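You operate a simulated robot arm through the tools that you are given. There is no shell and no other tool.

The job below is to be done with a simulated robot arm. You get a single attempt, and the scene is never put back.

## Task
Give the teal-collar vial 3 doses of dye and one of water.
Fine: load it in the blue cup of the turntable and step it under the drip tube; BLUE key, WATER key. Set down upright: what you pick out.

The check looks at the end state, three seconds after you hand in, the way a careful person would. Anything else that was tipped, shoved, dropped, spilled or broken makes it a failure.

## Robot
A 7-joint arm with a two-finger parallel gripper, fixed in place. Base frame: the origin is at the foot of the arm, x ahead of it, y to its left, z up. Lengths are in m, angles in degrees, forces in N, time in s.
With the tool pointing down near the work surface it reaches from about 0.48 to 0.92 m from the base axis. Its first joint turns from -115.0 to 115.0 degrees. Payload 3.91 kg.
The TCP is the grasp point between the finger pads, 0.03 m short of the fingertips. In the tool frame z runs along the fingers and y along their closing line. The gripper opens to 0.11 m. The fingers are 0.02 m wide and 0.01 m thick; the gripper's body (0.048 by 0.112 m) begins 0.055 m behind the TCP.
Orientation is told as [roll, pitch, yaw] about the base's x, y, z axes, in that order, counted from this pose: with the fingers straight down and closing along the base's y, the tool's x points along the base's -x, its y along +y and its z along -z.

## Interface
- The arm moves only by the tool arm_command. Its argument "increments" is a list that holds one entry, the list of rows, each a list of 7 numbers: the shift along the tool's x, y, z in units of 20 mm (1.0 is 20 mm), then the turn, a rotation vector about the tool's x, y, z in units of 4 degrees (1.0 is 4 degrees), then the closure in counts, from 0 (fully open) to 255 (shut). In form: [[[tx, ty, tz, wx, wy, wz, jaw], ...]]. A call has 1 to 20 rows; each row shifts and turns the commanded pose from where the row before left it, along the tool's axes as they then stand. A call with a number of a shift or a turn outside -1 to 1 is refused whole. A row lasts 0.2 s, in which the tool goes at most 0.05 m and 8.6 degrees; a call with a longer step from one row to the next is refused whole, and so is a gripper value outside its range. A pose out of reach is approached as far as the arm can. The call stops where the force on the tool passes 40 N (or 10 N more than at its start, if that is more) or the arm is blocked; 0.2 s more then pass. Each finger travels about 0.153 m/s and halts on what it meets, pressing with about 29 N; the grip force reading is that of the motor and also rises with nothing between the fingers. The clock runs only during rows and for 0.2 s after the last one: add rows that do not move to give the fingers time. It gives the time, the measured TCP pose, the force on the tool (base axes), the opening and the grip force at its end, in the units of the frame above (readings bear some noise), with the torque about the TCP (base axes, N m) and any sound that the robot's microphone picked up.
- Cameras (640 x 400 px; columns grow to the right, rows downward): "scene" is fixed at [0.2236, 0.6499, 1.6112]; the picture's right is [-0.69, -0.73, 0.00], its down [-0.51, 0.48, -0.71] and it looks along [0.52, -0.49, -0.70] (base axes); focal length 339 px, centre (320, 200). "wrist" rides on the gripper at [0.072, 0.017, -0.103] in the tool frame; the picture's right is [-0.23, 0.97, 0.00], its down [-0.76, -0.18, -0.62] and it looks along [-0.61, -0.14, 0.78] (tool axes); focal length 222 px, centre (320, 200). There is no depth. A picture from a camera that has moved, and an enlarged one, comes with that camera's place and axes in the base frame and with its lens. The place of the scene camera against the robot may be out by one fixed shift of up to 0.012 m in any direction.
- snapshot(camera): a new picture of that camera. The clock stands still meanwhile.
- raise_lower(by): slides the trunk up (or, below 0, down) by that many m; the arm rides with it, the base frame stays. It gives what a move gives, with no picture.
- zoom(camera, box): a new picture of the part [left, top, right, bottom] of that camera's present view, enlarged. The clock stands still meanwhile.
- hand_in(): hands the job in; it is judged then, once.

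Nothing tells you positions but the pictures and the camera data. Unless the task says otherwise, let go and move clear before handing in.

The tools are called after "Request:" by a JSON object that holds its "name" and its "arguments". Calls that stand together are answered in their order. arm_command: Moves the arm, as the interface text tells. Its arguments: {"type":"object","properties":{"increments":{"type":"array","items":{"type":"array","items":{"type":"array","items":{"type":"number"}}}}},"required":["increments"]} The other tools are called the same way: raise_lower (by) slides the trunk up or down; snapshot (camera) takes a picture; zoom (camera, box) takes an enlarged picture of a part of a camera's view; hand_in () hands the job in.

At the start:

```text
t: 0.0
eef_pos: [0.4349, 0.2184, 1.2448]
ee_rot: [0.1, 0.0, 0.0]
ft_force: [0.0, 0.7, 0.3]
moment: [0.02, 0.02, 0.0]
grip_width: 0.1102
grasp_force: 0.0
trunk travel left (down, up): [-0.75, 0.24]
```

scene: 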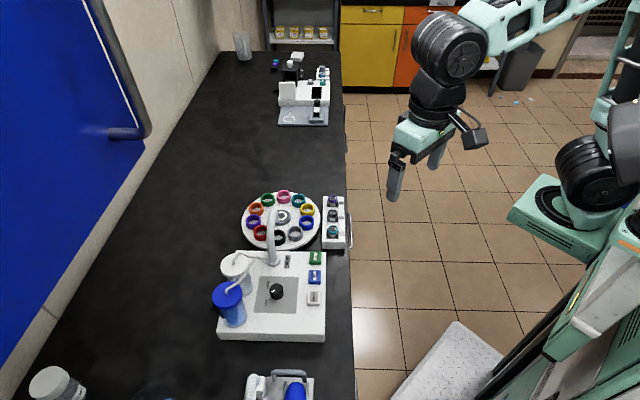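
wrist: 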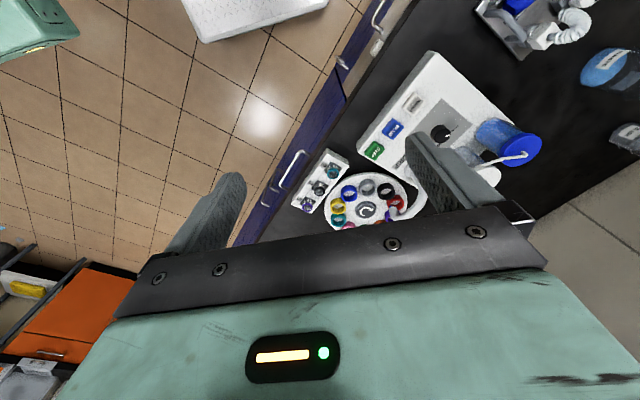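

I see a bench to the arm's left with a turntable of coloured cups, a small rack with vials, and a dispenser with green, blue and white keys. I'll look closer before moving.

Request:
{"name": "zoom", "arguments": {"camera": "scene", "box": [230, 180, 360, 261]}}

Request:
{"name": "zoom", "arguments": {"camera": "scene", "box": [205, 240, 365, 340]}}

Request:
{"name": "zoom", "arguments": {"camera": "scene", "box": [310, 190, 360, 255]}}

Request:
{"name": "zoom", "arguments": {"camera": "wrist", "box": [280, 40, 560, 240]}}

```text
4.92 times, centred on (295, 220) of scene
camera zoom: at [0.2236, 0.6499, 1.6112], right [-0.69, -0.73, 0.0], down [-0.51, 0.48, -0.71], along [0.52, -0.49, -0.7], focal length 1671 px, centre (443, 99)
```

zoom: 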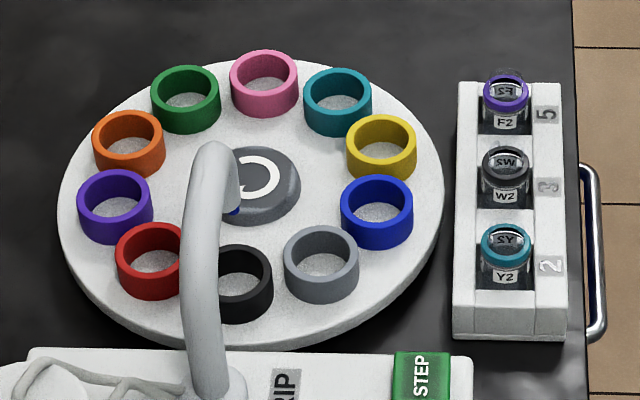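

```text
4.00 times, centred on (285, 290) of scene
camera zoom: at [0.2236, 0.6499, 1.6112], right [-0.69, -0.73, 0.0], down [-0.51, 0.48, -0.71], along [0.52, -0.49, -0.7], focal length 1357 px, centre (460, -160)
```

zoom: 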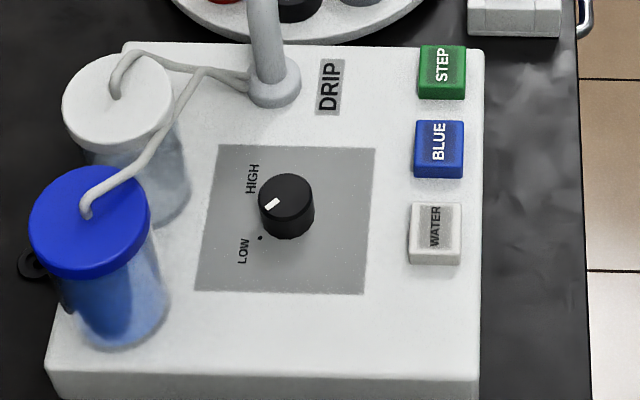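

```text
6.15 times, centred on (335, 222) of scene
camera zoom: at [0.2236, 0.6499, 1.6112], right [-0.69, -0.73, 0.0], down [-0.51, 0.48, -0.71], along [0.52, -0.49, -0.7], focal length 2088 px, centre (228, 62)
```

zoom: 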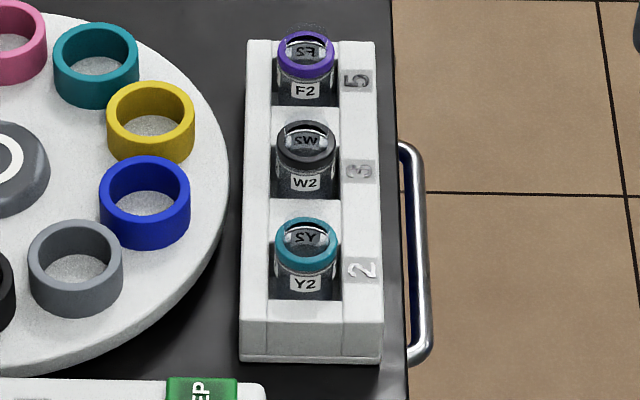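

```text
2.00 times, centred on (420, 140) of wrist
camera zoom: at [0.3606, 0.2358, 1.3486], right [0.23, 0.97, 0.0], down [0.76, -0.18, 0.62], along [0.61, -0.14, -0.78], focal length 444 px, centre (120, 320)
```

zoom: 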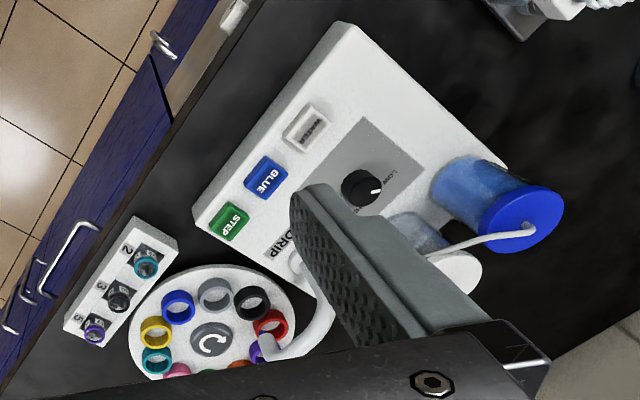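

The teal-collar vial (Y2) is in the near slot of the rack at roughly (0.647, 0.202, 0.88). The key tops are along a diagonal at about (0.62, 0.29), (0.58, 0.33) and (0.54, 0.37). I'll move closer, staying high, for a better look.

Request:
{"name": "arm_command", "arguments": {"increments": [[[-0.6, 0, 0.7, 0, 0, 0, 0], [-0.6, 0, 0.7, 0, 0, 0, 0], [-0.6, 0, 0.7, 0, 0, 0, 0], [-0.6, 0, 0.7, 0, 0, 0, 0], [-0.6, 0, 0.7, 0, 0, 0, 0], [-0.6, 0, 0.7, 0, 0, 0, 0], [-0.6, 0, 0.7, 0, 0, 0, 0], [-0.6, 0, 0.7, 0, 0, 0, 0]]]}}

Request:
{"name": "snapshot", "arguments": {"camera": "wrist"}}

Request:
{"name": "snapshot", "arguments": {"camera": "scene"}}

```text
t: 1.8
eef_pos: [0.5295, 0.218, 1.1327]
ee_rot: [0.0, 0.0, 0.0]
ft_force: [-0.1, -0.1, 0.1]
moment: [0.0, -0.02, -0.02]
grip_width: 0.1101
grasp_force: 0.0
trunk travel left (down, up): [-0.75, 0.24]
```

```text
taken
camera wrist: at [0.4558, 0.2354, 1.2361], right [0.23, 0.97, 0.0], down [0.76, -0.18, 0.62], along [0.61, -0.14, -0.78], focal length 222 px, centre (320, 200)
```

wrist: 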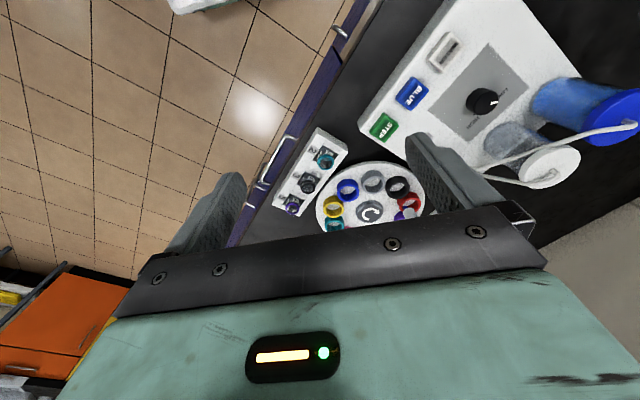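

```text
taken
```

scene: 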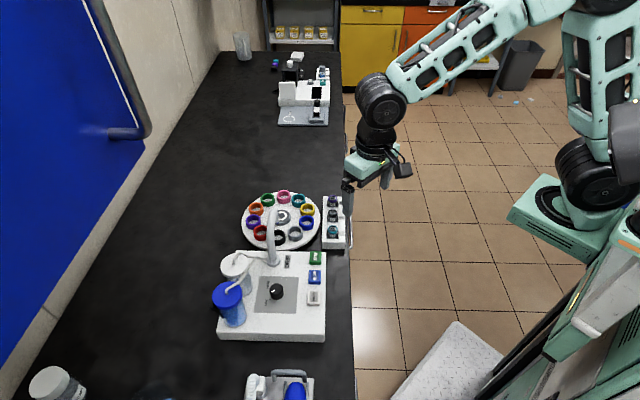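

Request:
{"name": "zoom", "arguments": {"camera": "wrist", "box": [260, 110, 420, 210]}}

Request:
{"name": "zoom", "arguments": {"camera": "wrist", "box": [360, 20, 600, 170]}}

Request:
{"name": "zoom", "arguments": {"camera": "scene", "box": [240, 265, 310, 310]}}

Request:
{"name": "zoom", "arguments": {"camera": "scene", "box": [255, 200, 300, 265]}}

```text
4.00 times, centred on (340, 160) of wrist
camera zoom: at [0.4558, 0.2354, 1.2361], right [0.23, 0.97, 0.0], down [0.76, -0.18, 0.62], along [0.61, -0.14, -0.78], focal length 888 px, centre (240, 360)
```

zoom: 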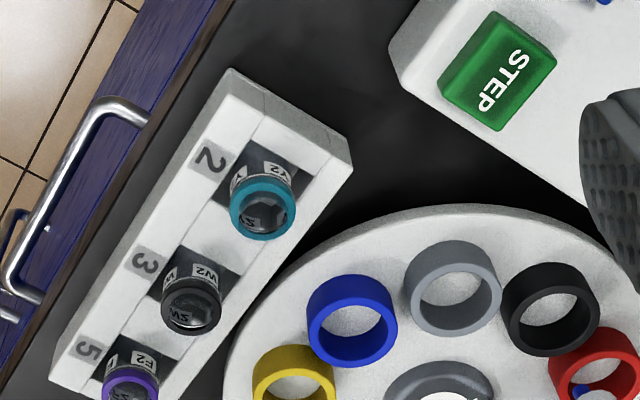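

```text
2.67 times, centred on (480, 95) of wrist
camera zoom: at [0.4558, 0.2354, 1.2361], right [0.23, 0.97, 0.0], down [0.76, -0.18, 0.62], along [0.61, -0.14, -0.78], focal length 592 px, centre (-107, 480)
```

zoom: 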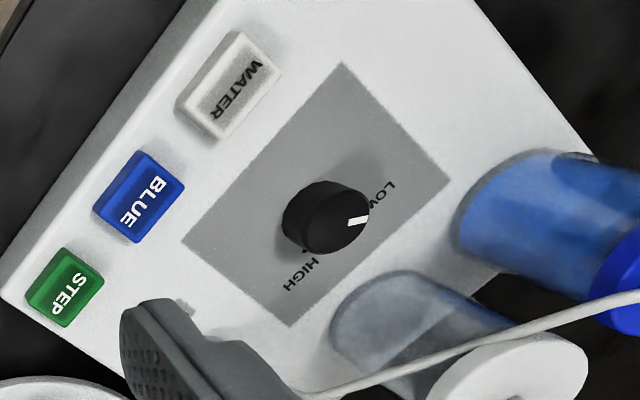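

```text
8.89 times, centred on (275, 288) of scene
camera zoom: at [0.2236, 0.6499, 1.6112], right [-0.69, -0.73, 0.0], down [-0.51, 0.48, -0.71], along [0.52, -0.49, -0.7], focal length 3016 px, centre (720, -578)
```

zoom: 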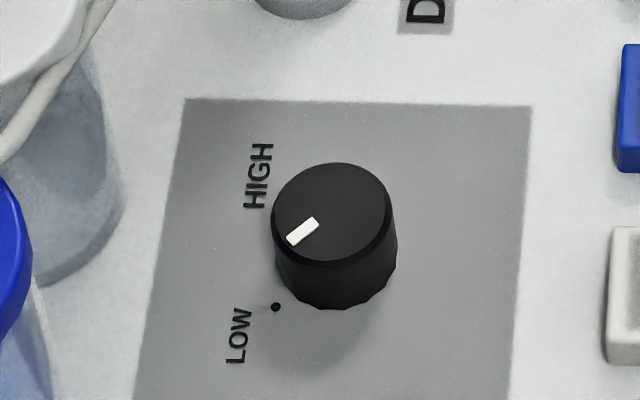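

```text
6.15 times, centred on (278, 232) of scene
camera zoom: at [0.2236, 0.6499, 1.6112], right [-0.69, -0.73, 0.0], down [-0.51, 0.48, -0.71], along [0.52, -0.49, -0.7], focal length 2088 px, centre (582, 0)
```

zoom: 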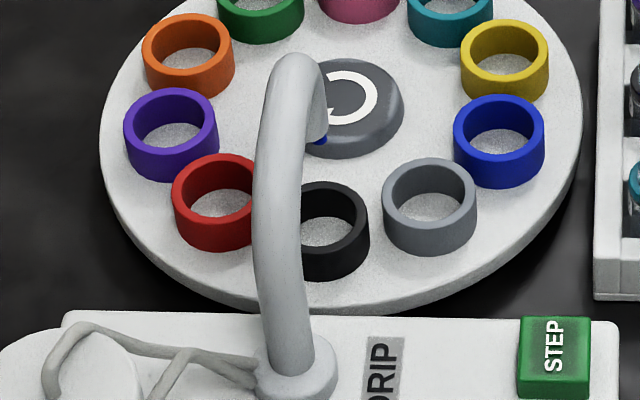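

I make the bench axes 45° to the base: the rack row and key row run along (-0.7, 0.7). The black cup is under the drip tip now, and the blue cup is near (0.724, 0.230) with its rim at about 0.889. I'll turn the gripper 45° and move above the vial for a closer look.

Request:
{"name": "arm_command", "arguments": {"increments": [[[0, 0, 0, 0, 0, -0.9375, 0], [0, 0, 0, 0, 0, -0.9375, 0], [0, 0, 0, 0, 0, -0.9375, 0], [0, 0, 0, 0, 0, -0.9375, 0], [0, 0, 0, 0, 0, -0.9375, 0], [0, 0, 0, 0, 0, -0.9375, 0], [0, 0, 0, 0, 0, -0.9375, 0], [0, 0, 0, 0, 0, -0.9375, 0], [0, 0, 0, 0, 0, -0.9375, 0], [0, 0, 0, 0, 0, -0.9375, 0], [0, 0, 0, 0, 0, -0.9375, 0], [0, 0, 0, 0, 0, -0.9375, 0], [-0.6, -0.775, 0.83, 0, 0, 0, 0], [-0.6, -0.775, 0.83, 0, 0, 0, 0], [-0.6, -0.775, 0.83, 0, 0, 0, 0], [-0.6, -0.775, 0.83, 0, 0, 0, 0], [-0.6, -0.775, 0.83, 0, 0, 0, 0], [-0.6, -0.775, 0.83, 0, 0, 0, 0]]]}}

Request:
{"name": "snapshot", "arguments": {"camera": "wrist"}}

Request:
{"name": "zoom", "arguments": {"camera": "scene", "box": [240, 150, 400, 250]}}

```text
t: 5.6
eef_pos: [0.6497, 0.2027, 1.0336]
ee_rot: [0.0, -0.1, 45.0]
ft_force: [-0.5, 1.4, 1.0]
moment: [0.03, -0.01, -0.01]
grip_width: 0.11
grasp_force: 0.1
trunk travel left (down, up): [-0.75, 0.24]
```

```text
taken
camera wrist: at [0.5846, 0.1631, 1.1364], right [-0.53, 0.85, 0.0], down [0.66, 0.41, 0.62], along [0.53, 0.33, -0.78], focal length 222 px, centre (320, 200)
```

wrist: 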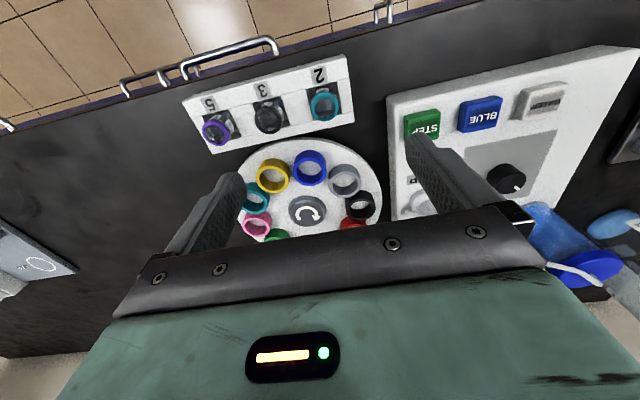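

```text
4.00 times, centred on (320, 200) of scene
camera zoom: at [0.2236, 0.6499, 1.6112], right [-0.69, -0.73, 0.0], down [-0.51, 0.48, -0.71], along [0.52, -0.49, -0.7], focal length 1357 px, centre (320, 200)
```

zoom: 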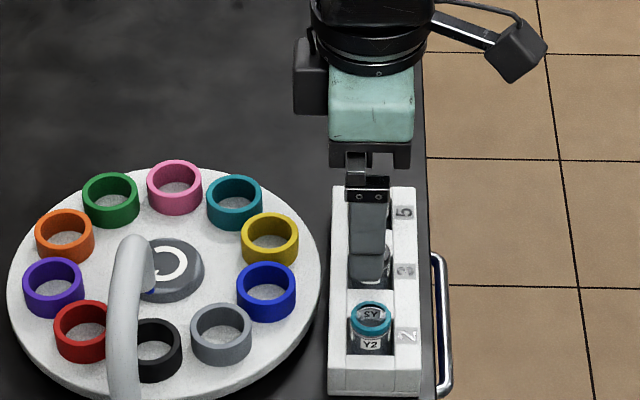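

Request:
{"name": "zoom", "arguments": {"camera": "wrist", "box": [176, 40, 376, 165]}}

Request:
{"name": "zoom", "arguments": {"camera": "wrist", "box": [230, 130, 390, 230]}}

Request:
{"name": "zoom", "arguments": {"camera": "scene", "box": [316, 210, 356, 252]}}

```text
3.20 times, centred on (276, 102) of wrist
camera zoom: at [0.5846, 0.1631, 1.1364], right [-0.53, 0.85, 0.0], down [0.66, 0.41, 0.62], along [0.53, 0.33, -0.78], focal length 711 px, centre (461, 512)
```

zoom: 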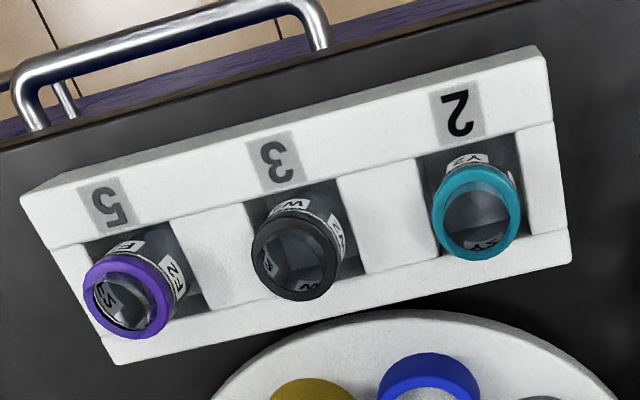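

```text
4.00 times, centred on (310, 180) of wrist
camera zoom: at [0.5846, 0.1631, 1.1364], right [-0.53, 0.85, 0.0], down [0.66, 0.41, 0.62], along [0.53, 0.33, -0.78], focal length 888 px, centre (360, 280)
```

zoom: 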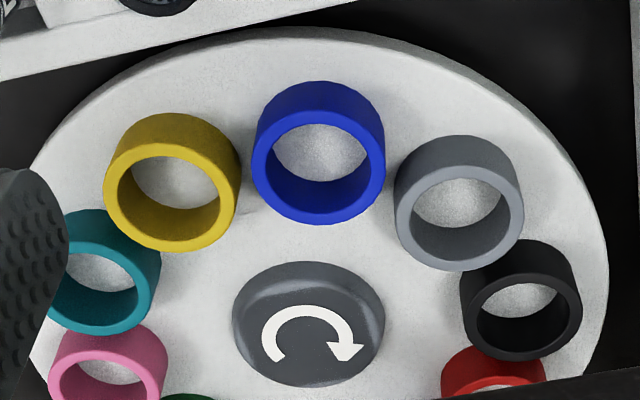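

```text
9.52 times, centred on (336, 231) of scene
camera zoom: at [0.2236, 0.6499, 1.6112], right [-0.69, -0.73, 0.0], down [-0.51, 0.48, -0.71], along [0.52, -0.49, -0.7], focal length 3232 px, centre (168, -95)
```

zoom: 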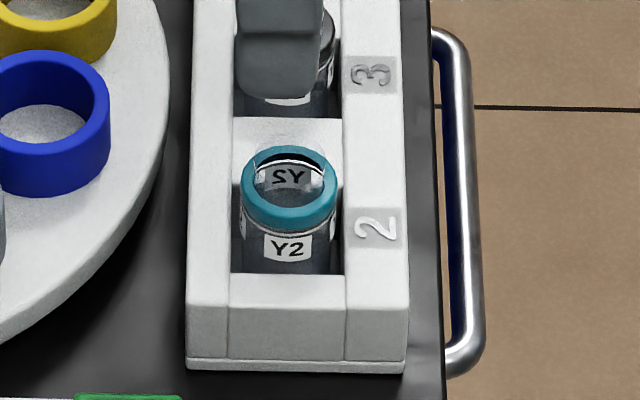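

The hub arrow is clockwise from above, so the blue cup should need two steps to reach the drip tip. The vial's collar top is at about z = 0.90, just above the rack top. I'll half-close the fingers and drop closer over the vial for a precise view.

Request:
{"name": "arm_command", "arguments": {"increments": [[[0.19, 0.28, 0, 0, 0, 0, 139], [0, 0, 0, 0, 0, 0, 139], [0, 0, 0.7, 0, 0, 0, 139], [0, 0, 0.7, 0, 0, 0, 139], [0, 0, 0.7, 0, 0, 0, 139], [0, 0, 0.7, 0, 0, 0, 139], [0, 0, 0.7, 0, 0, 0, 139]]]}}

Request:
{"name": "zoom", "arguments": {"camera": "wrist", "box": [200, 80, 440, 230]}}

Request:
{"name": "zoom", "arguments": {"camera": "scene", "box": [300, 180, 380, 260]}}

```text
t: 7.2
eef_pos: [0.639, 0.2087, 0.9661]
ee_rot: [-0.1, -0.2, 45.0]
ft_force: [0.2, -0.1, 0.0]
moment: [0.02, 0.02, 0.02]
grip_width: 0.05
grasp_force: 0.0
trunk travel left (down, up): [-0.75, 0.24]
```

```text
2.67 times, centred on (320, 155) of wrist
camera zoom: at [0.5755, 0.1683, 1.0689], right [-0.53, 0.85, 0.0], down [0.66, 0.41, 0.62], along [0.53, 0.33, -0.78], focal length 592 px, centre (320, 320)
```

zoom: 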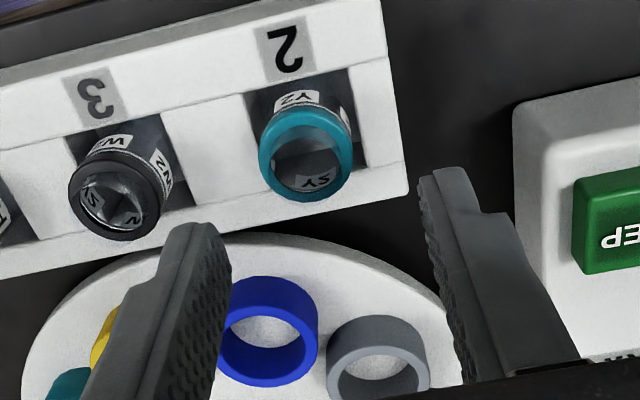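

```text
5.00 times, centred on (340, 220) of scene
camera zoom: at [0.2236, 0.6499, 1.6112], right [-0.69, -0.73, 0.0], down [-0.51, 0.48, -0.71], along [0.52, -0.49, -0.7], focal length 1697 px, centre (220, 100)
```

zoom: 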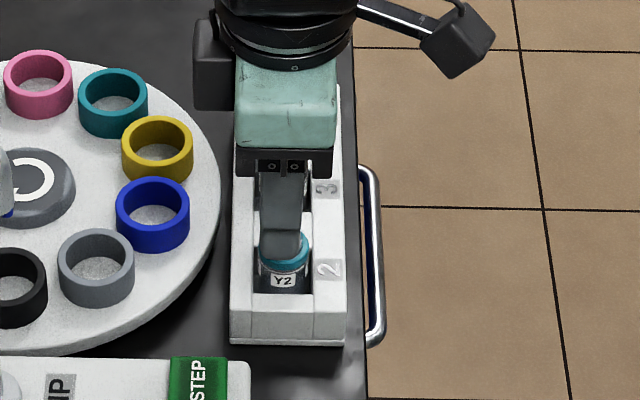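

Request:
{"name": "arm_command", "arguments": {"increments": [[[0, 0, 0, 0, 0, 0, 139], [0, 0, 0, 0, 0, 0, 139]]]}}

Request:
{"name": "snapshot", "arguments": {"camera": "wrist"}}

Request:
{"name": "zoom", "arguments": {"camera": "wrist", "box": [270, 90, 370, 160]}}

```text
t: 7.8
eef_pos: [0.6389, 0.2082, 0.9668]
ee_rot: [0.1, 0.0, 44.9]
ft_force: [-0.7, -0.3, 0.6]
moment: [0.03, -0.01, 0.03]
grip_width: 0.0502
grasp_force: 0.0
trunk travel left (down, up): [-0.75, 0.24]
```

```text
taken
camera wrist: at [0.5755, 0.1684, 1.0688], right [-0.53, 0.85, 0.0], down [0.66, 0.41, 0.62], along [0.53, 0.33, -0.78], focal length 222 px, centre (320, 200)
```

wrist: 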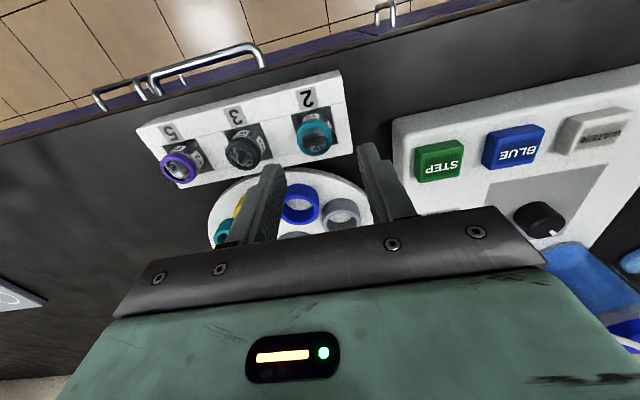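

```text
5.71 times, centred on (320, 125) of wrist
camera zoom: at [0.5755, 0.1684, 1.0688], right [-0.53, 0.85, 0.0], down [0.66, 0.41, 0.62], along [0.53, 0.33, -0.78], focal length 1269 px, centre (320, 629)
```

zoom: 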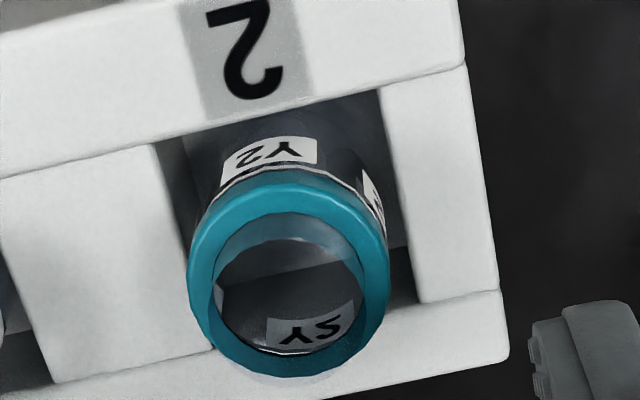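

The vial top is at about (0.6395, 0.203), z about 0.902, and the rack top is at about 0.882. I'll correct the offset (about 4 mm along the row), narrow the fingers to 46 mm and descend part way to check.

Request:
{"name": "arm_command", "arguments": {"increments": [[[0.135, -0.195, 0, 0, 0, 0, 148], [0, 0, 0.5, 0, 0, 0, 148], [0, 0, 0.5, 0, 0, 0, 148], [0, 0, 0.4, 0, 0, 0, 148], [0, 0, 0, 0, 0, 0, 148]]]}}

Request:
{"name": "zoom", "arguments": {"camera": "wrist", "box": [230, 110, 390, 210]}}

Request:
{"name": "zoom", "arguments": {"camera": "scene", "box": [310, 200, 370, 260]}}

```text
t: 9.0
eef_pos: [0.6416, 0.199, 0.9358]
ee_rot: [-0.1, 0.0, 44.9]
ft_force: [-0.3, -0.4, -0.2]
moment: [0.02, 0.0, -0.02]
grip_width: 0.0464
grasp_force: 0.0
trunk travel left (down, up): [-0.75, 0.24]
```

```text
4.00 times, centred on (310, 160) of wrist
camera zoom: at [0.5774, 0.16, 1.0391], right [-0.53, 0.85, 0.0], down [0.66, 0.41, 0.62], along [0.53, 0.33, -0.78], focal length 888 px, centre (360, 360)
```

zoom: 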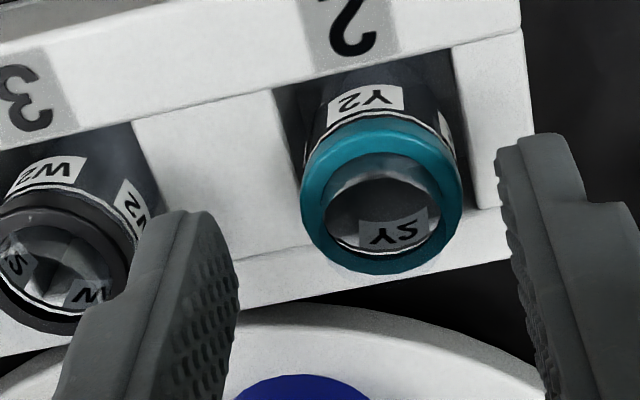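

```text
6.67 times, centred on (340, 230) of scene
camera zoom: at [0.2236, 0.6499, 1.6112], right [-0.69, -0.73, 0.0], down [-0.51, 0.48, -0.71], along [0.52, -0.49, -0.7], focal length 2262 px, centre (187, 0)
```

zoom: 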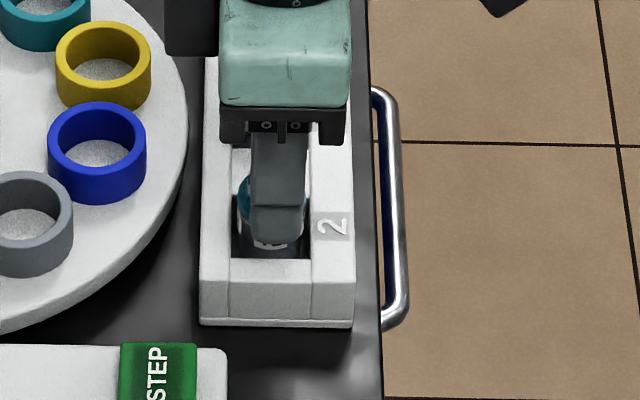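

Request:
{"name": "arm_command", "arguments": {"increments": [[[0, 0.1, 0, 0, 0, 0, 148], [0, 0, 0, 0, 0, 0, 148], [0, 0, 0, 0, 0, 0, 148]]]}}

Request:
{"name": "zoom", "arguments": {"camera": "wrist", "box": [230, 110, 390, 210]}}

```text
t: 9.8
eef_pos: [0.64, 0.2007, 0.9355]
ee_rot: [0.1, 0.0, 44.9]
ft_force: [0.1, 0.5, 0.0]
moment: [-0.03, 0.0, -0.02]
grip_width: 0.0461
grasp_force: 0.0
trunk travel left (down, up): [-0.75, 0.24]
```

```text
4.00 times, centred on (310, 160) of wrist
camera zoom: at [0.5757, 0.1613, 1.0389], right [-0.53, 0.85, 0.0], down [0.66, 0.41, 0.62], along [0.53, 0.33, -0.78], focal length 888 px, centre (360, 360)
```

zoom: 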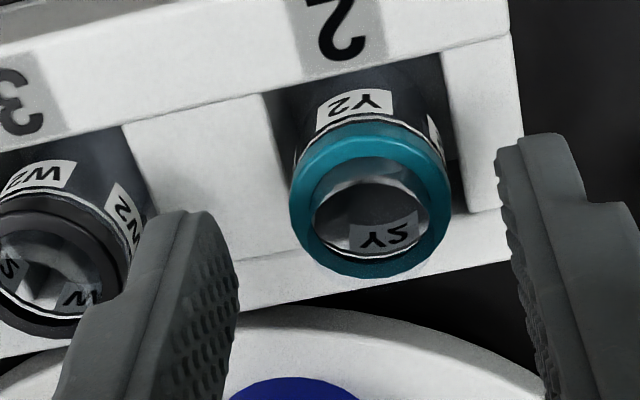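

Request:
{"name": "arm_command", "arguments": {"increments": [[[-0.1, 0.09, 0, 0, 0, 0, 148], [0, 0, 0.3, 0, 0, 0, 148], [0, 0, 0.3, 0, 0, 0, 148], [0, 0, 0.3, 0, 0, 0, 148], [0, 0, 0, 0, 0, 0, 148]]]}}

Request:
{"name": "snapshot", "arguments": {"camera": "wrist"}}

Request:
{"name": "zoom", "arguments": {"camera": "wrist", "box": [230, 110, 390, 210]}}

Request:
{"name": "zoom", "arguments": {"camera": "scene", "box": [310, 200, 370, 260]}}

```text
t: 11.0
eef_pos: [0.6395, 0.2034, 0.9193]
ee_rot: [0.0, 0.1, 45.0]
ft_force: [-0.5, -0.2, 0.0]
moment: [0.0, 0.03, 0.01]
grip_width: 0.0463
grasp_force: 0.1
trunk travel left (down, up): [-0.75, 0.24]
```

```text
taken
camera wrist: at [0.5751, 0.1653, 1.0218], right [-0.53, 0.85, 0.0], down [0.66, 0.41, 0.62], along [0.53, 0.33, -0.78], focal length 222 px, centre (320, 200)
```

wrist: 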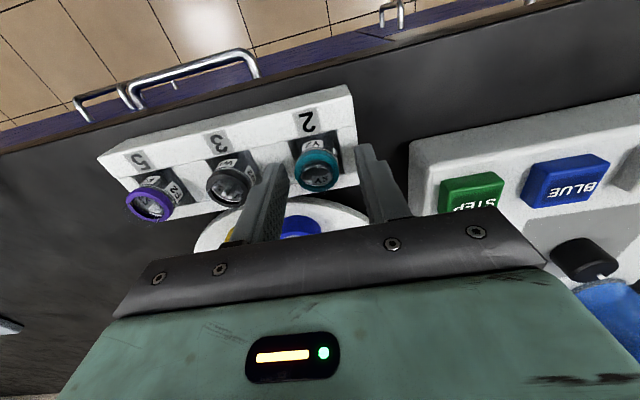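

```text
4.00 times, centred on (310, 160) of wrist
camera zoom: at [0.5751, 0.1653, 1.0218], right [-0.53, 0.85, 0.0], down [0.66, 0.41, 0.62], along [0.53, 0.33, -0.78], focal length 888 px, centre (360, 360)
```

zoom: 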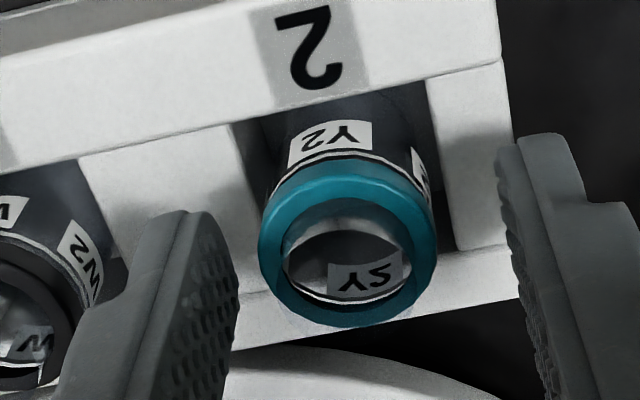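

```text
6.67 times, centred on (340, 230) of scene
camera zoom: at [0.2236, 0.6499, 1.6112], right [-0.69, -0.73, 0.0], down [-0.51, 0.48, -0.71], along [0.52, -0.49, -0.7], focal length 2262 px, centre (187, 0)
```

zoom: 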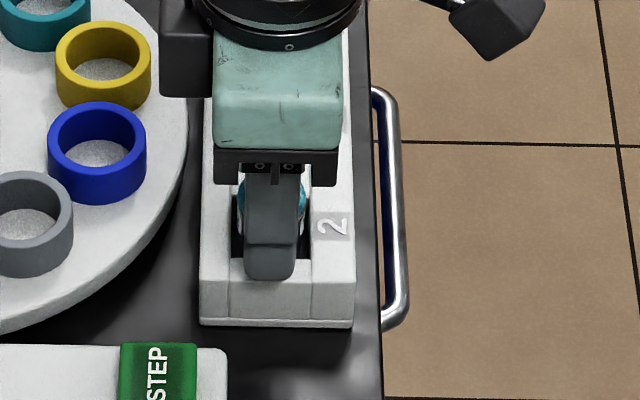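

Aligned within about 2 mm. I'll make a small final correction, lower another 4 mm and close gently on the collar.

Request:
{"name": "arm_command", "arguments": {"increments": [[[0, -0.08, 0.2, 0, 0, 0, 148], [0, 0, 0, 0, 0, 0, 165], [0, 0, 0, 0, 0, 0, 180], [0, 0, 0, 0, 0, 0, 190], [0, 0, 0, 0, 0, 0, 200], [0, 0, 0, 0, 0, 0, 200]]]}}

Request:
{"name": "zoom", "arguments": {"camera": "wrist", "box": [230, 110, 390, 210]}}

Request:
{"name": "zoom", "arguments": {"camera": "scene", "box": [310, 200, 370, 260]}}

```text
t: 12.4
eef_pos: [0.6409, 0.2029, 0.9157]
ee_rot: [-0.1, 0.0, 45.1]
ft_force: [-1.2, -0.4, 0.2]
moment: [0.01, -0.01, 0.0]
grip_width: 0.0246
grasp_force: 28.8
trunk travel left (down, up): [-0.75, 0.24]
```

```text
4.00 times, centred on (310, 160) of wrist
camera zoom: at [0.5767, 0.1642, 1.0182], right [-0.53, 0.85, 0.0], down [0.66, 0.41, 0.62], along [0.53, 0.33, -0.78], focal length 888 px, centre (360, 360)
```

zoom: 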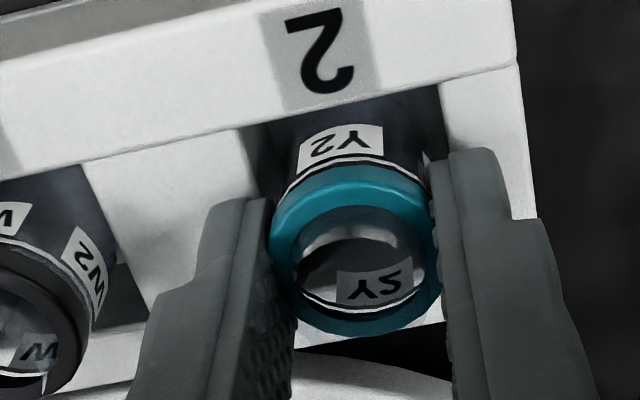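

```text
6.67 times, centred on (340, 230) of scene
camera zoom: at [0.2236, 0.6499, 1.6112], right [-0.69, -0.73, 0.0], down [-0.51, 0.48, -0.71], along [0.52, -0.49, -0.7], focal length 2262 px, centre (187, 0)
```

zoom: 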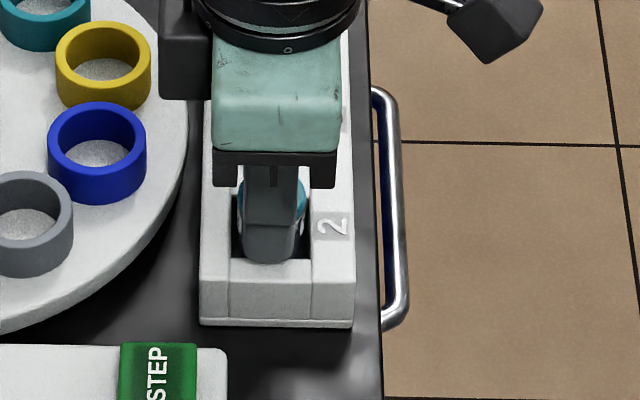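

The vial is held (28.8 N at 24.6 mm). Lifting it straight up and checking it.

Request:
{"name": "arm_command", "arguments": {"increments": [[[0, 0, -0.3, 0, 0, 0, 202], [0, 0, -0.5, 0, 0, 0, 202], [0, 0, -0.7, 0, 0, 0, 202], [0, 0, -0.8, 0, 0, 0, 202], [0, 0, -0.8, 0, 0, 0, 202], [0, 0, -0.8, 0, 0, 0, 202], [0, 0, -0.5, 0, 0, 0, 202], [0, 0, 0, 0, 0, 0, 202]]]}}

Request:
{"name": "snapshot", "arguments": {"camera": "scene"}}

Request:
{"name": "zoom", "arguments": {"camera": "scene", "box": [300, 170, 380, 250]}}

Request:
{"name": "zoom", "arguments": {"camera": "wrist", "box": [200, 90, 440, 240]}}

```text
t: 14.2
eef_pos: [0.6402, 0.2049, 1.0009]
ee_rot: [0.0, -0.1, 44.9]
ft_force: [-0.5, 0.8, 0.6]
moment: [0.01, 0.0, 0.02]
grip_width: 0.024
grasp_force: 28.9
trunk travel left (down, up): [-0.75, 0.24]
```

```text
taken
```

scene: 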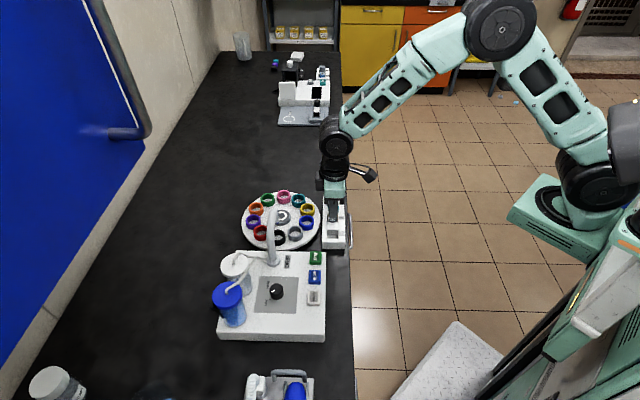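

```text
5.00 times, centred on (340, 210) of scene
camera zoom: at [0.2236, 0.6499, 1.6112], right [-0.69, -0.73, 0.0], down [-0.51, 0.48, -0.71], along [0.52, -0.49, -0.7], focal length 1697 px, centre (220, 150)
```

zoom: 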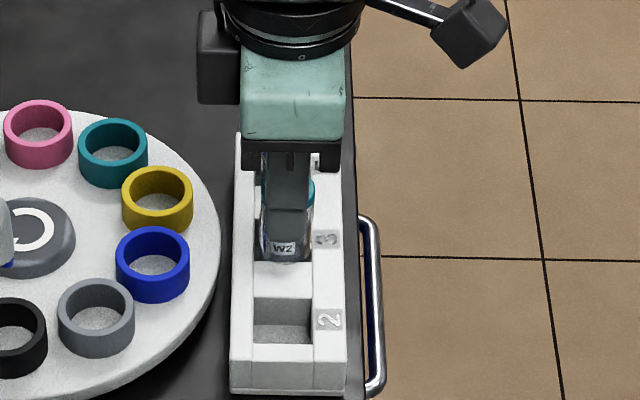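

```text
2.67 times, centred on (320, 165) of wrist
camera zoom: at [0.5765, 0.1644, 1.1038], right [-0.53, 0.85, 0.0], down [0.66, 0.41, 0.62], along [0.53, 0.33, -0.78], focal length 592 px, centre (320, 293)
```

zoom: 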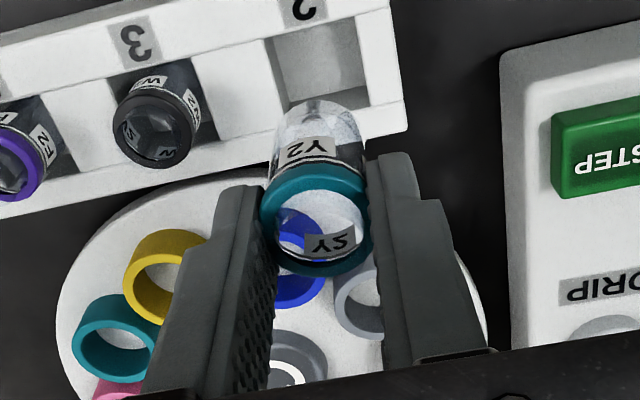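

The vial (about 50 mm long) is out, and the rack and its neighbours are undisturbed. I'll carry it towards the blue cup at this height, stopping 30 mm short to measure the cup precisely.

Request:
{"name": "arm_command", "arguments": {"increments": [[[-0.467, -0.393, 0, 0, 0, 0, 202], [-0.467, -0.393, 0, 0, 0, 0, 202], [-0.467, -0.393, 0, 0, 0, 0, 202], [-0.467, -0.393, 0, 0, 0, 0, 202], [-0.467, -0.393, 0, 0, 0, 0, 202], [0, 0, 0, 0, 0, 0, 202], [0, 0, 0, 0, 0, 0, 202]]]}}

Request:
{"name": "zoom", "arguments": {"camera": "wrist", "box": [240, 90, 400, 190]}}

Request:
{"name": "zoom", "arguments": {"camera": "scene", "box": [240, 170, 360, 250]}}

```text
t: 15.8
eef_pos: [0.7018, 0.209, 1.0022]
ee_rot: [0.0, -0.1, 45.0]
ft_force: [0.7, 0.0, -1.1]
moment: [-0.03, 0.0, -0.04]
grip_width: 0.0243
grasp_force: 28.9
trunk travel left (down, up): [-0.75, 0.24]
```

```text
4.00 times, centred on (320, 140) of wrist
camera zoom: at [0.638, 0.1696, 1.1051], right [-0.53, 0.85, 0.0], down [0.66, 0.41, 0.62], along [0.53, 0.33, -0.78], focal length 888 px, centre (320, 440)
```

zoom: 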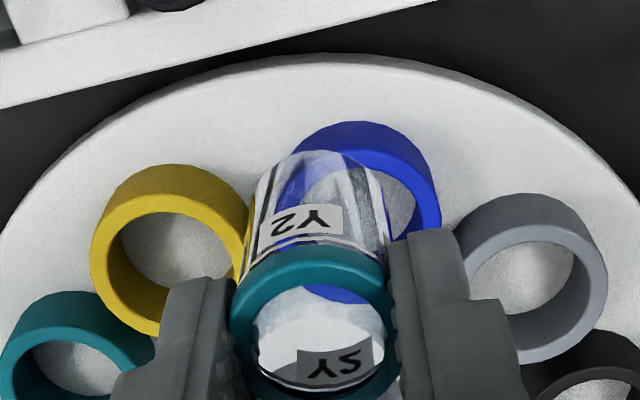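

```text
5.00 times, centred on (300, 210) of scene
camera zoom: at [0.2236, 0.6499, 1.6112], right [-0.69, -0.73, 0.0], down [-0.51, 0.48, -0.71], along [0.52, -0.49, -0.7], focal length 1697 px, centre (420, 150)
```

zoom: 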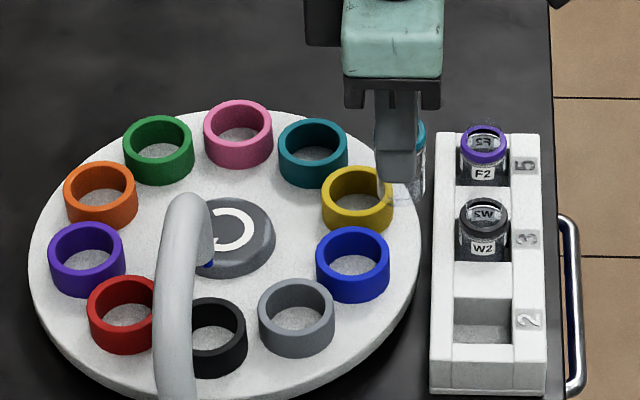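

Request:
{"name": "arm_command", "arguments": {"increments": [[[-0.5, 0.08, 0, 0, 0, 0, 202], [-0.5, 0.08, 0, 0, 0, 0, 202], [-0.45, 0.07, 0, 0, 0, 0, 202], [0, 0, 0.6, 0, 0, 0, 202], [0, 0, 0.5, 0, 0, 0, 202], [0, 0, 0, 0, 0, 0, 202], [0, 0, 0, 0, 0, 0, 202]]]}}

Request:
{"name": "zoom", "arguments": {"camera": "wrist", "box": [240, 90, 400, 190]}}

Request:
{"name": "zoom", "arguments": {"camera": "scene", "box": [270, 190, 350, 250]}}

```text
t: 17.4
eef_pos: [0.7183, 0.2318, 0.9805]
ee_rot: [0.1, 0.0, 45.0]
ft_force: [0.0, -0.2, -0.1]
moment: [0.02, -0.03, -0.05]
grip_width: 0.0243
grasp_force: 29.1
trunk travel left (down, up): [-0.75, 0.24]
```

```text
4.00 times, centred on (320, 140) of wrist
camera zoom: at [0.6548, 0.1929, 1.0828], right [-0.53, 0.85, 0.0], down [0.66, 0.41, 0.62], along [0.53, 0.33, -0.78], focal length 888 px, centre (320, 440)
```

zoom: 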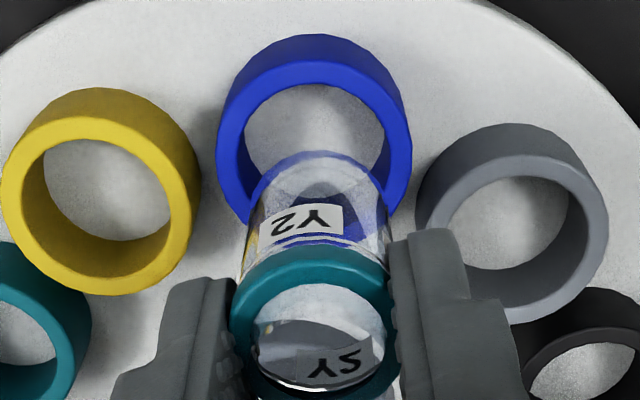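

```text
6.67 times, centred on (310, 220) of scene
camera zoom: at [0.2236, 0.6499, 1.6112], right [-0.69, -0.73, 0.0], down [-0.51, 0.48, -0.71], along [0.52, -0.49, -0.7], focal length 2262 px, centre (387, 67)
```

zoom: 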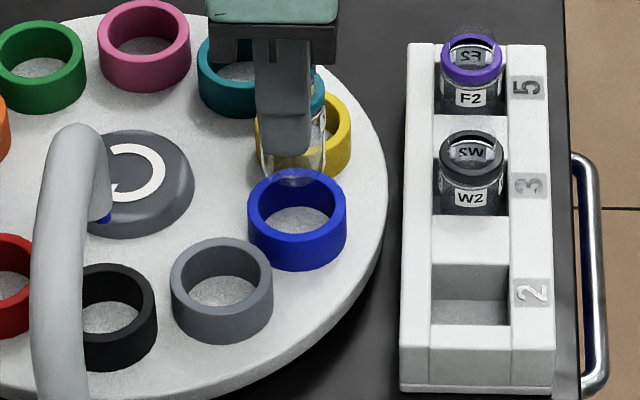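

The vial is centred over the blue cup within about 1 mm. I'll lower until its bottom is just entering the rim and check again.

Request:
{"name": "arm_command", "arguments": {"increments": [[[0, -0.035, 0.4, 0, 0, 0, 202], [0, 0, 0.4, 0, 0, 0, 202], [0, 0, 0.4, 0, 0, 0, 202], [0, 0, 0.2, 0, 0, 0, 202], [0, 0, 0, 0, 0, 0, 202], [0, 0, 0, 0, 0, 0, 202]]]}}

Request:
{"name": "zoom", "arguments": {"camera": "wrist", "box": [240, 90, 400, 190]}}

Request:
{"name": "zoom", "arguments": {"camera": "scene", "box": [270, 190, 350, 250]}}

```text
t: 18.8
eef_pos: [0.7202, 0.2319, 0.9521]
ee_rot: [-0.1, 0.0, 44.9]
ft_force: [-0.8, -0.4, -0.1]
moment: [0.03, 0.04, 0.0]
grip_width: 0.0242
grasp_force: 2.8
trunk travel left (down, up): [-0.75, 0.24]
```

```text
4.00 times, centred on (320, 140) of wrist
camera zoom: at [0.656, 0.1918, 1.0548], right [-0.53, 0.85, 0.0], down [0.66, 0.41, 0.62], along [0.53, 0.33, -0.78], focal length 888 px, centre (320, 440)
```

zoom: 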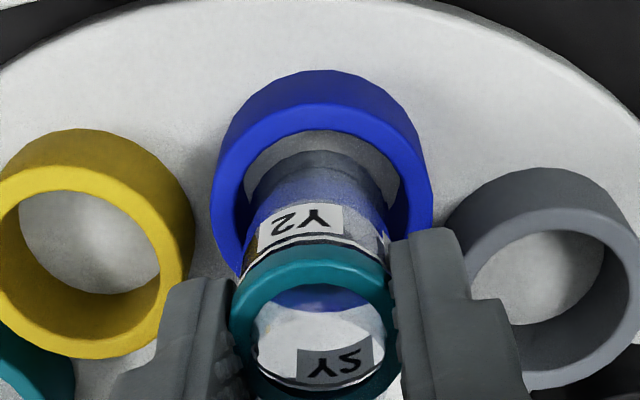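

```text
6.67 times, centred on (310, 220) of scene
camera zoom: at [0.2236, 0.6499, 1.6112], right [-0.69, -0.73, 0.0], down [-0.51, 0.48, -0.71], along [0.52, -0.49, -0.7], focal length 2262 px, centre (387, 67)
```

zoom: 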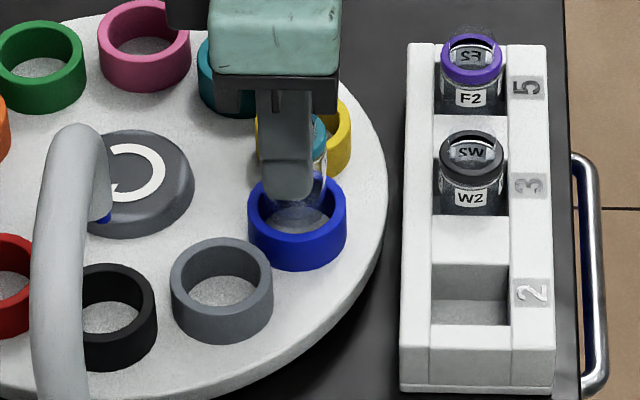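

The grip force reading dropped to 2.8 N though the vial still looks held. I'll tighten in place before going on.

Request:
{"name": "arm_command", "arguments": {"increments": [[[0, 0, 0, 0, 0, 0, 220], [0, 0, 0, 0, 0, 0, 220]]]}}

Request:
{"name": "zoom", "arguments": {"camera": "wrist", "box": [240, 90, 400, 190]}}

```text
t: 19.4
eef_pos: [0.7203, 0.2313, 0.9518]
ee_rot: [0.0, 0.0, 45.1]
ft_force: [0.1, -0.5, -0.8]
moment: [0.0, 0.02, 0.0]
grip_width: 0.0235
grasp_force: 28.9
trunk travel left (down, up): [-0.75, 0.24]
```

```text
4.00 times, centred on (320, 140) of wrist
camera zoom: at [0.656, 0.1917, 1.0549], right [-0.53, 0.85, 0.0], down [0.66, 0.41, 0.62], along [0.53, 0.33, -0.78], focal length 888 px, centre (320, 440)
```

zoom: 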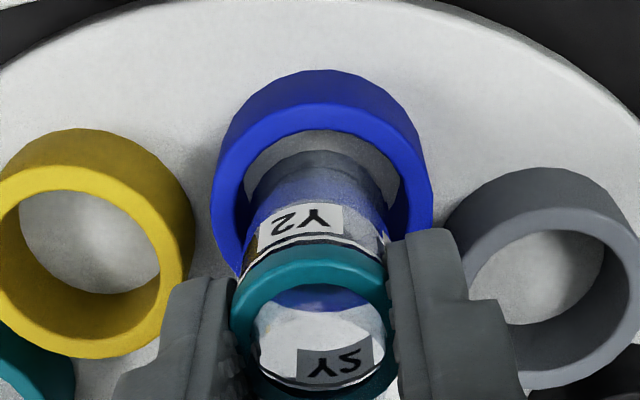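

Request:
{"name": "arm_command", "arguments": {"increments": [[[0, 0.035, 0.15, 0, 0, 0, 220], [0, 0, 0.15, 0, 0, 0, 220], [0, 0, 0.15, 0, 0, 0, 220], [0, 0, 0.15, 0, 0, 0, 220], [0, 0, 0, 0, 0, 0, 220]]]}}

Request:
{"name": "zoom", "arguments": {"camera": "wrist", "box": [240, 90, 400, 190]}}

Request:
{"name": "zoom", "arguments": {"camera": "scene", "box": [270, 190, 350, 250]}}

```text
t: 20.6
eef_pos: [0.7197, 0.2322, 0.9392]
ee_rot: [0.0, 0.0, 45.0]
ft_force: [-0.2, 0.3, -0.1]
moment: [-0.01, -0.01, 0.03]
grip_width: 0.0235
grasp_force: 28.5
trunk travel left (down, up): [-0.75, 0.24]
```

```text
4.00 times, centred on (320, 140) of wrist
camera zoom: at [0.6549, 0.1927, 1.0428], right [-0.53, 0.85, 0.0], down [0.66, 0.41, 0.62], along [0.53, 0.33, -0.78], focal length 888 px, centre (320, 440)
```

zoom: 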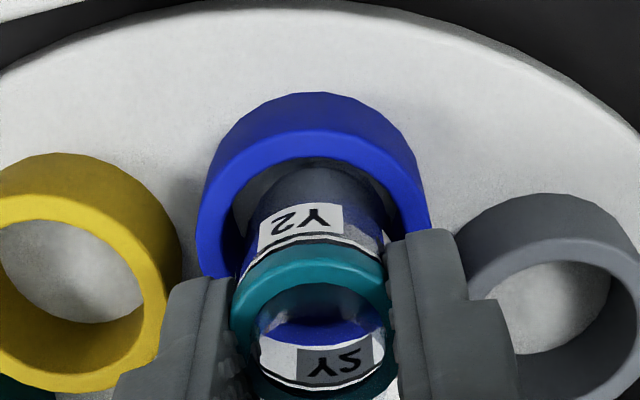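

```text
6.67 times, centred on (310, 220) of scene
camera zoom: at [0.2236, 0.6499, 1.6112], right [-0.69, -0.73, 0.0], down [-0.51, 0.48, -0.71], along [0.52, -0.49, -0.7], focal length 2262 px, centre (387, 67)
```

zoom: 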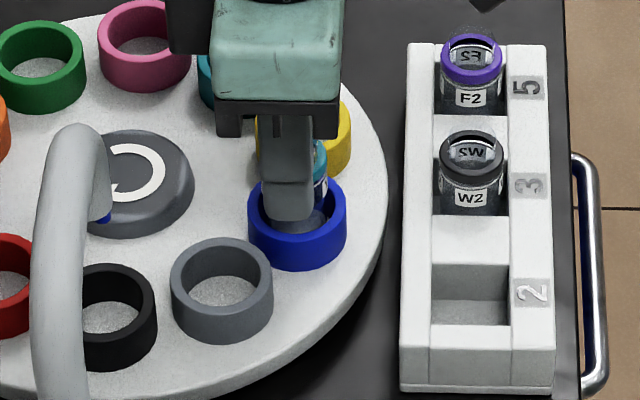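

The vial is inside the cup and well centred. I'll keep lowering in small steps and watch the force for contact with the floor.

Request:
{"name": "arm_command", "arguments": {"increments": [[[0, 0, 0.1, 0, 0, 0, 220], [0, 0, 0.1, 0, 0, 0, 220], [0, 0, 0.05, 0, 0, 0, 220], [0, 0, 0, 0, 0, 0, 220]]]}}

Request:
{"name": "zoom", "arguments": {"camera": "scene", "box": [270, 190, 350, 250]}}

```text
t: 21.6
eef_pos: [0.7203, 0.2333, 0.9344]
ee_rot: [0.0, -0.1, 45.0]
ft_force: [0.8, -0.5, 5.1]
moment: [0.0, -0.01, 0.0]
grip_width: 0.024
grasp_force: 29.0
trunk travel left (down, up): [-0.75, 0.24]
```

```text
6.67 times, centred on (310, 220) of scene
camera zoom: at [0.2236, 0.6499, 1.6112], right [-0.69, -0.73, 0.0], down [-0.51, 0.48, -0.71], along [0.52, -0.49, -0.7], focal length 2262 px, centre (387, 67)
```

zoom: 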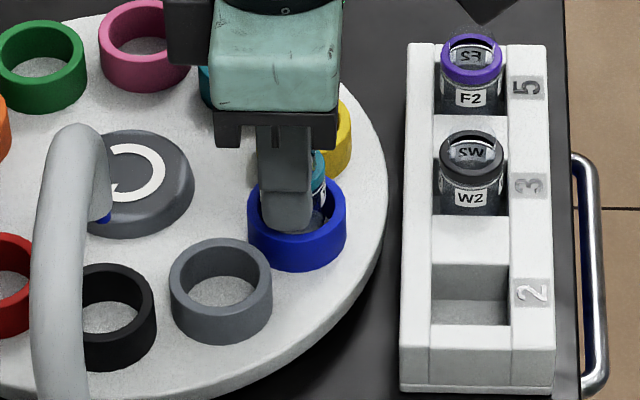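

Contact (5 N upward), so the vial is on the cup floor. I'll release gently to 44 mm and look before rising.

Request:
{"name": "arm_command", "arguments": {"increments": [[[0, 0, 0, 0, 0, 0, 195], [0, 0, 0, 0, 0, 0, 180], [0, 0, 0, 0, 0, 0, 165], [0, 0, 0, 0, 0, 0, 153], [0, 0, 0, 0, 0, 0, 153]]]}}

Request:
{"name": "zoom", "arguments": {"camera": "wrist", "box": [240, 90, 400, 190]}}

Request:
{"name": "zoom", "arguments": {"camera": "scene", "box": [270, 190, 350, 250]}}

```text
t: 22.8
eef_pos: [0.7201, 0.2335, 0.933]
ee_rot: [0.0, 0.0, 44.9]
ft_force: [0.3, 0.2, -0.7]
moment: [0.0, 0.03, -0.01]
grip_width: 0.0439
grasp_force: 0.1
trunk travel left (down, up): [-0.75, 0.24]
```

```text
4.00 times, centred on (320, 140) of wrist
camera zoom: at [0.655, 0.1935, 1.0369], right [-0.53, 0.85, 0.0], down [0.66, 0.41, 0.62], along [0.53, 0.33, -0.78], focal length 888 px, centre (320, 440)
```

zoom: 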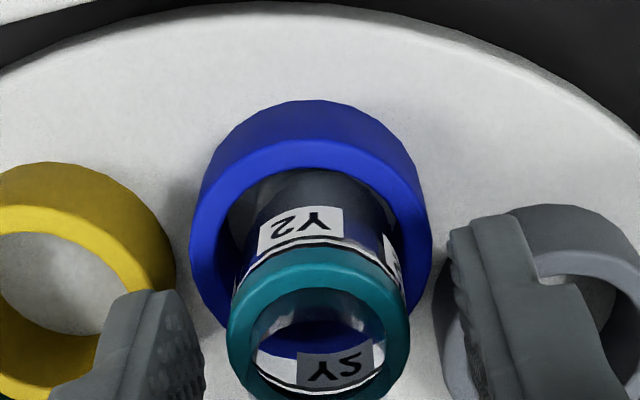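

```text
6.67 times, centred on (310, 220) of scene
camera zoom: at [0.2236, 0.6499, 1.6112], right [-0.69, -0.73, 0.0], down [-0.51, 0.48, -0.71], along [0.52, -0.49, -0.7], focal length 2262 px, centre (387, 67)
```

zoom: 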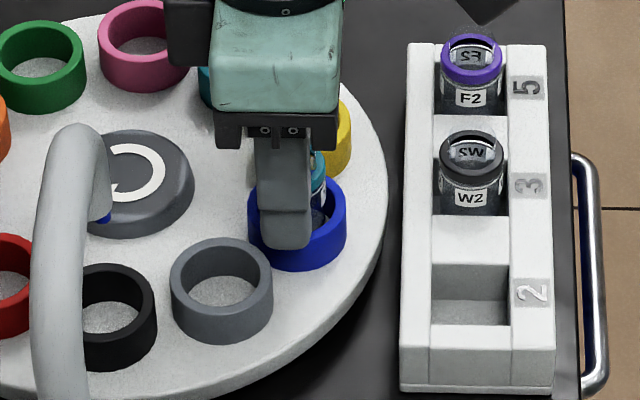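

The vial stands free and upright in the blue cup. Rising straight up and clear.

Request:
{"name": "arm_command", "arguments": {"increments": [[[0, 0, -0.3, 0, 0, 0, 153], [0, 0, -0.6, 0, 0, 0, 153], [0, 0, -0.8, 0, 0, 0, 153], [0, 0, -0.8, 0, 0, 0, 153], [0, 0, -0.8, 0, 0, 0, 153], [0, 0, -0.8, 0, 0, 0, 153], [0, 0, -0.8, 0, 0, 0, 153], [0, 0, 0, 0, 0, 0, 153]]]}}

Request:
{"name": "snapshot", "arguments": {"camera": "wrist"}}

Request:
{"name": "zoom", "arguments": {"camera": "scene", "box": [210, 170, 370, 340]}}

```text
t: 24.6
eef_pos: [0.7188, 0.232, 1.0331]
ee_rot: [0.0, 0.0, 45.0]
ft_force: [0.8, -0.1, 0.4]
moment: [0.0, 0.0, -0.01]
grip_width: 0.0441
grasp_force: 0.0
trunk travel left (down, up): [-0.75, 0.24]
```

```text
taken
camera wrist: at [0.6541, 0.1929, 1.1358], right [-0.53, 0.85, 0.0], down [0.66, 0.41, 0.62], along [0.53, 0.33, -0.78], focal length 222 px, centre (320, 200)
```

wrist: 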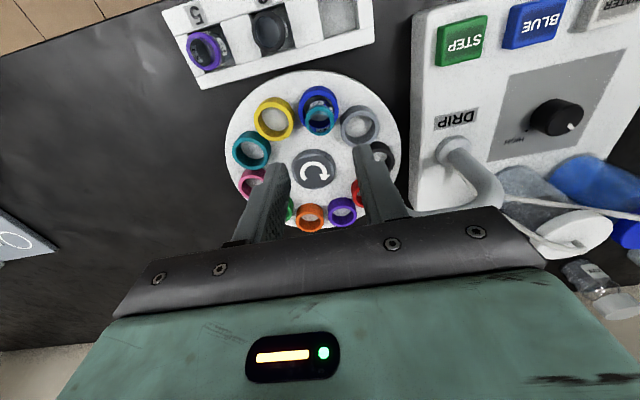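

```text
2.35 times, centred on (290, 255) of scene
camera zoom: at [0.2236, 0.6499, 1.6112], right [-0.69, -0.73, 0.0], down [-0.51, 0.48, -0.71], along [0.52, -0.49, -0.7], focal length 798 px, centre (391, 71)
```

zoom: 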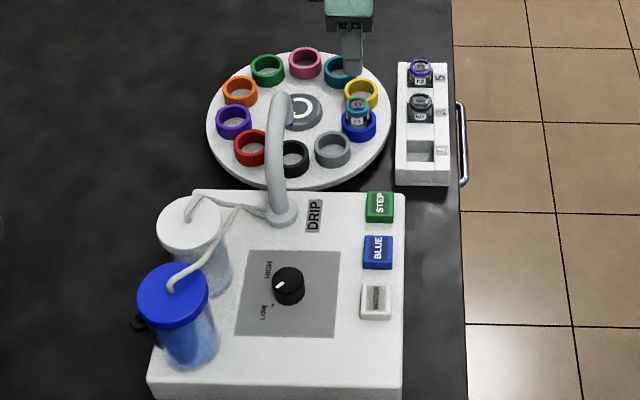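

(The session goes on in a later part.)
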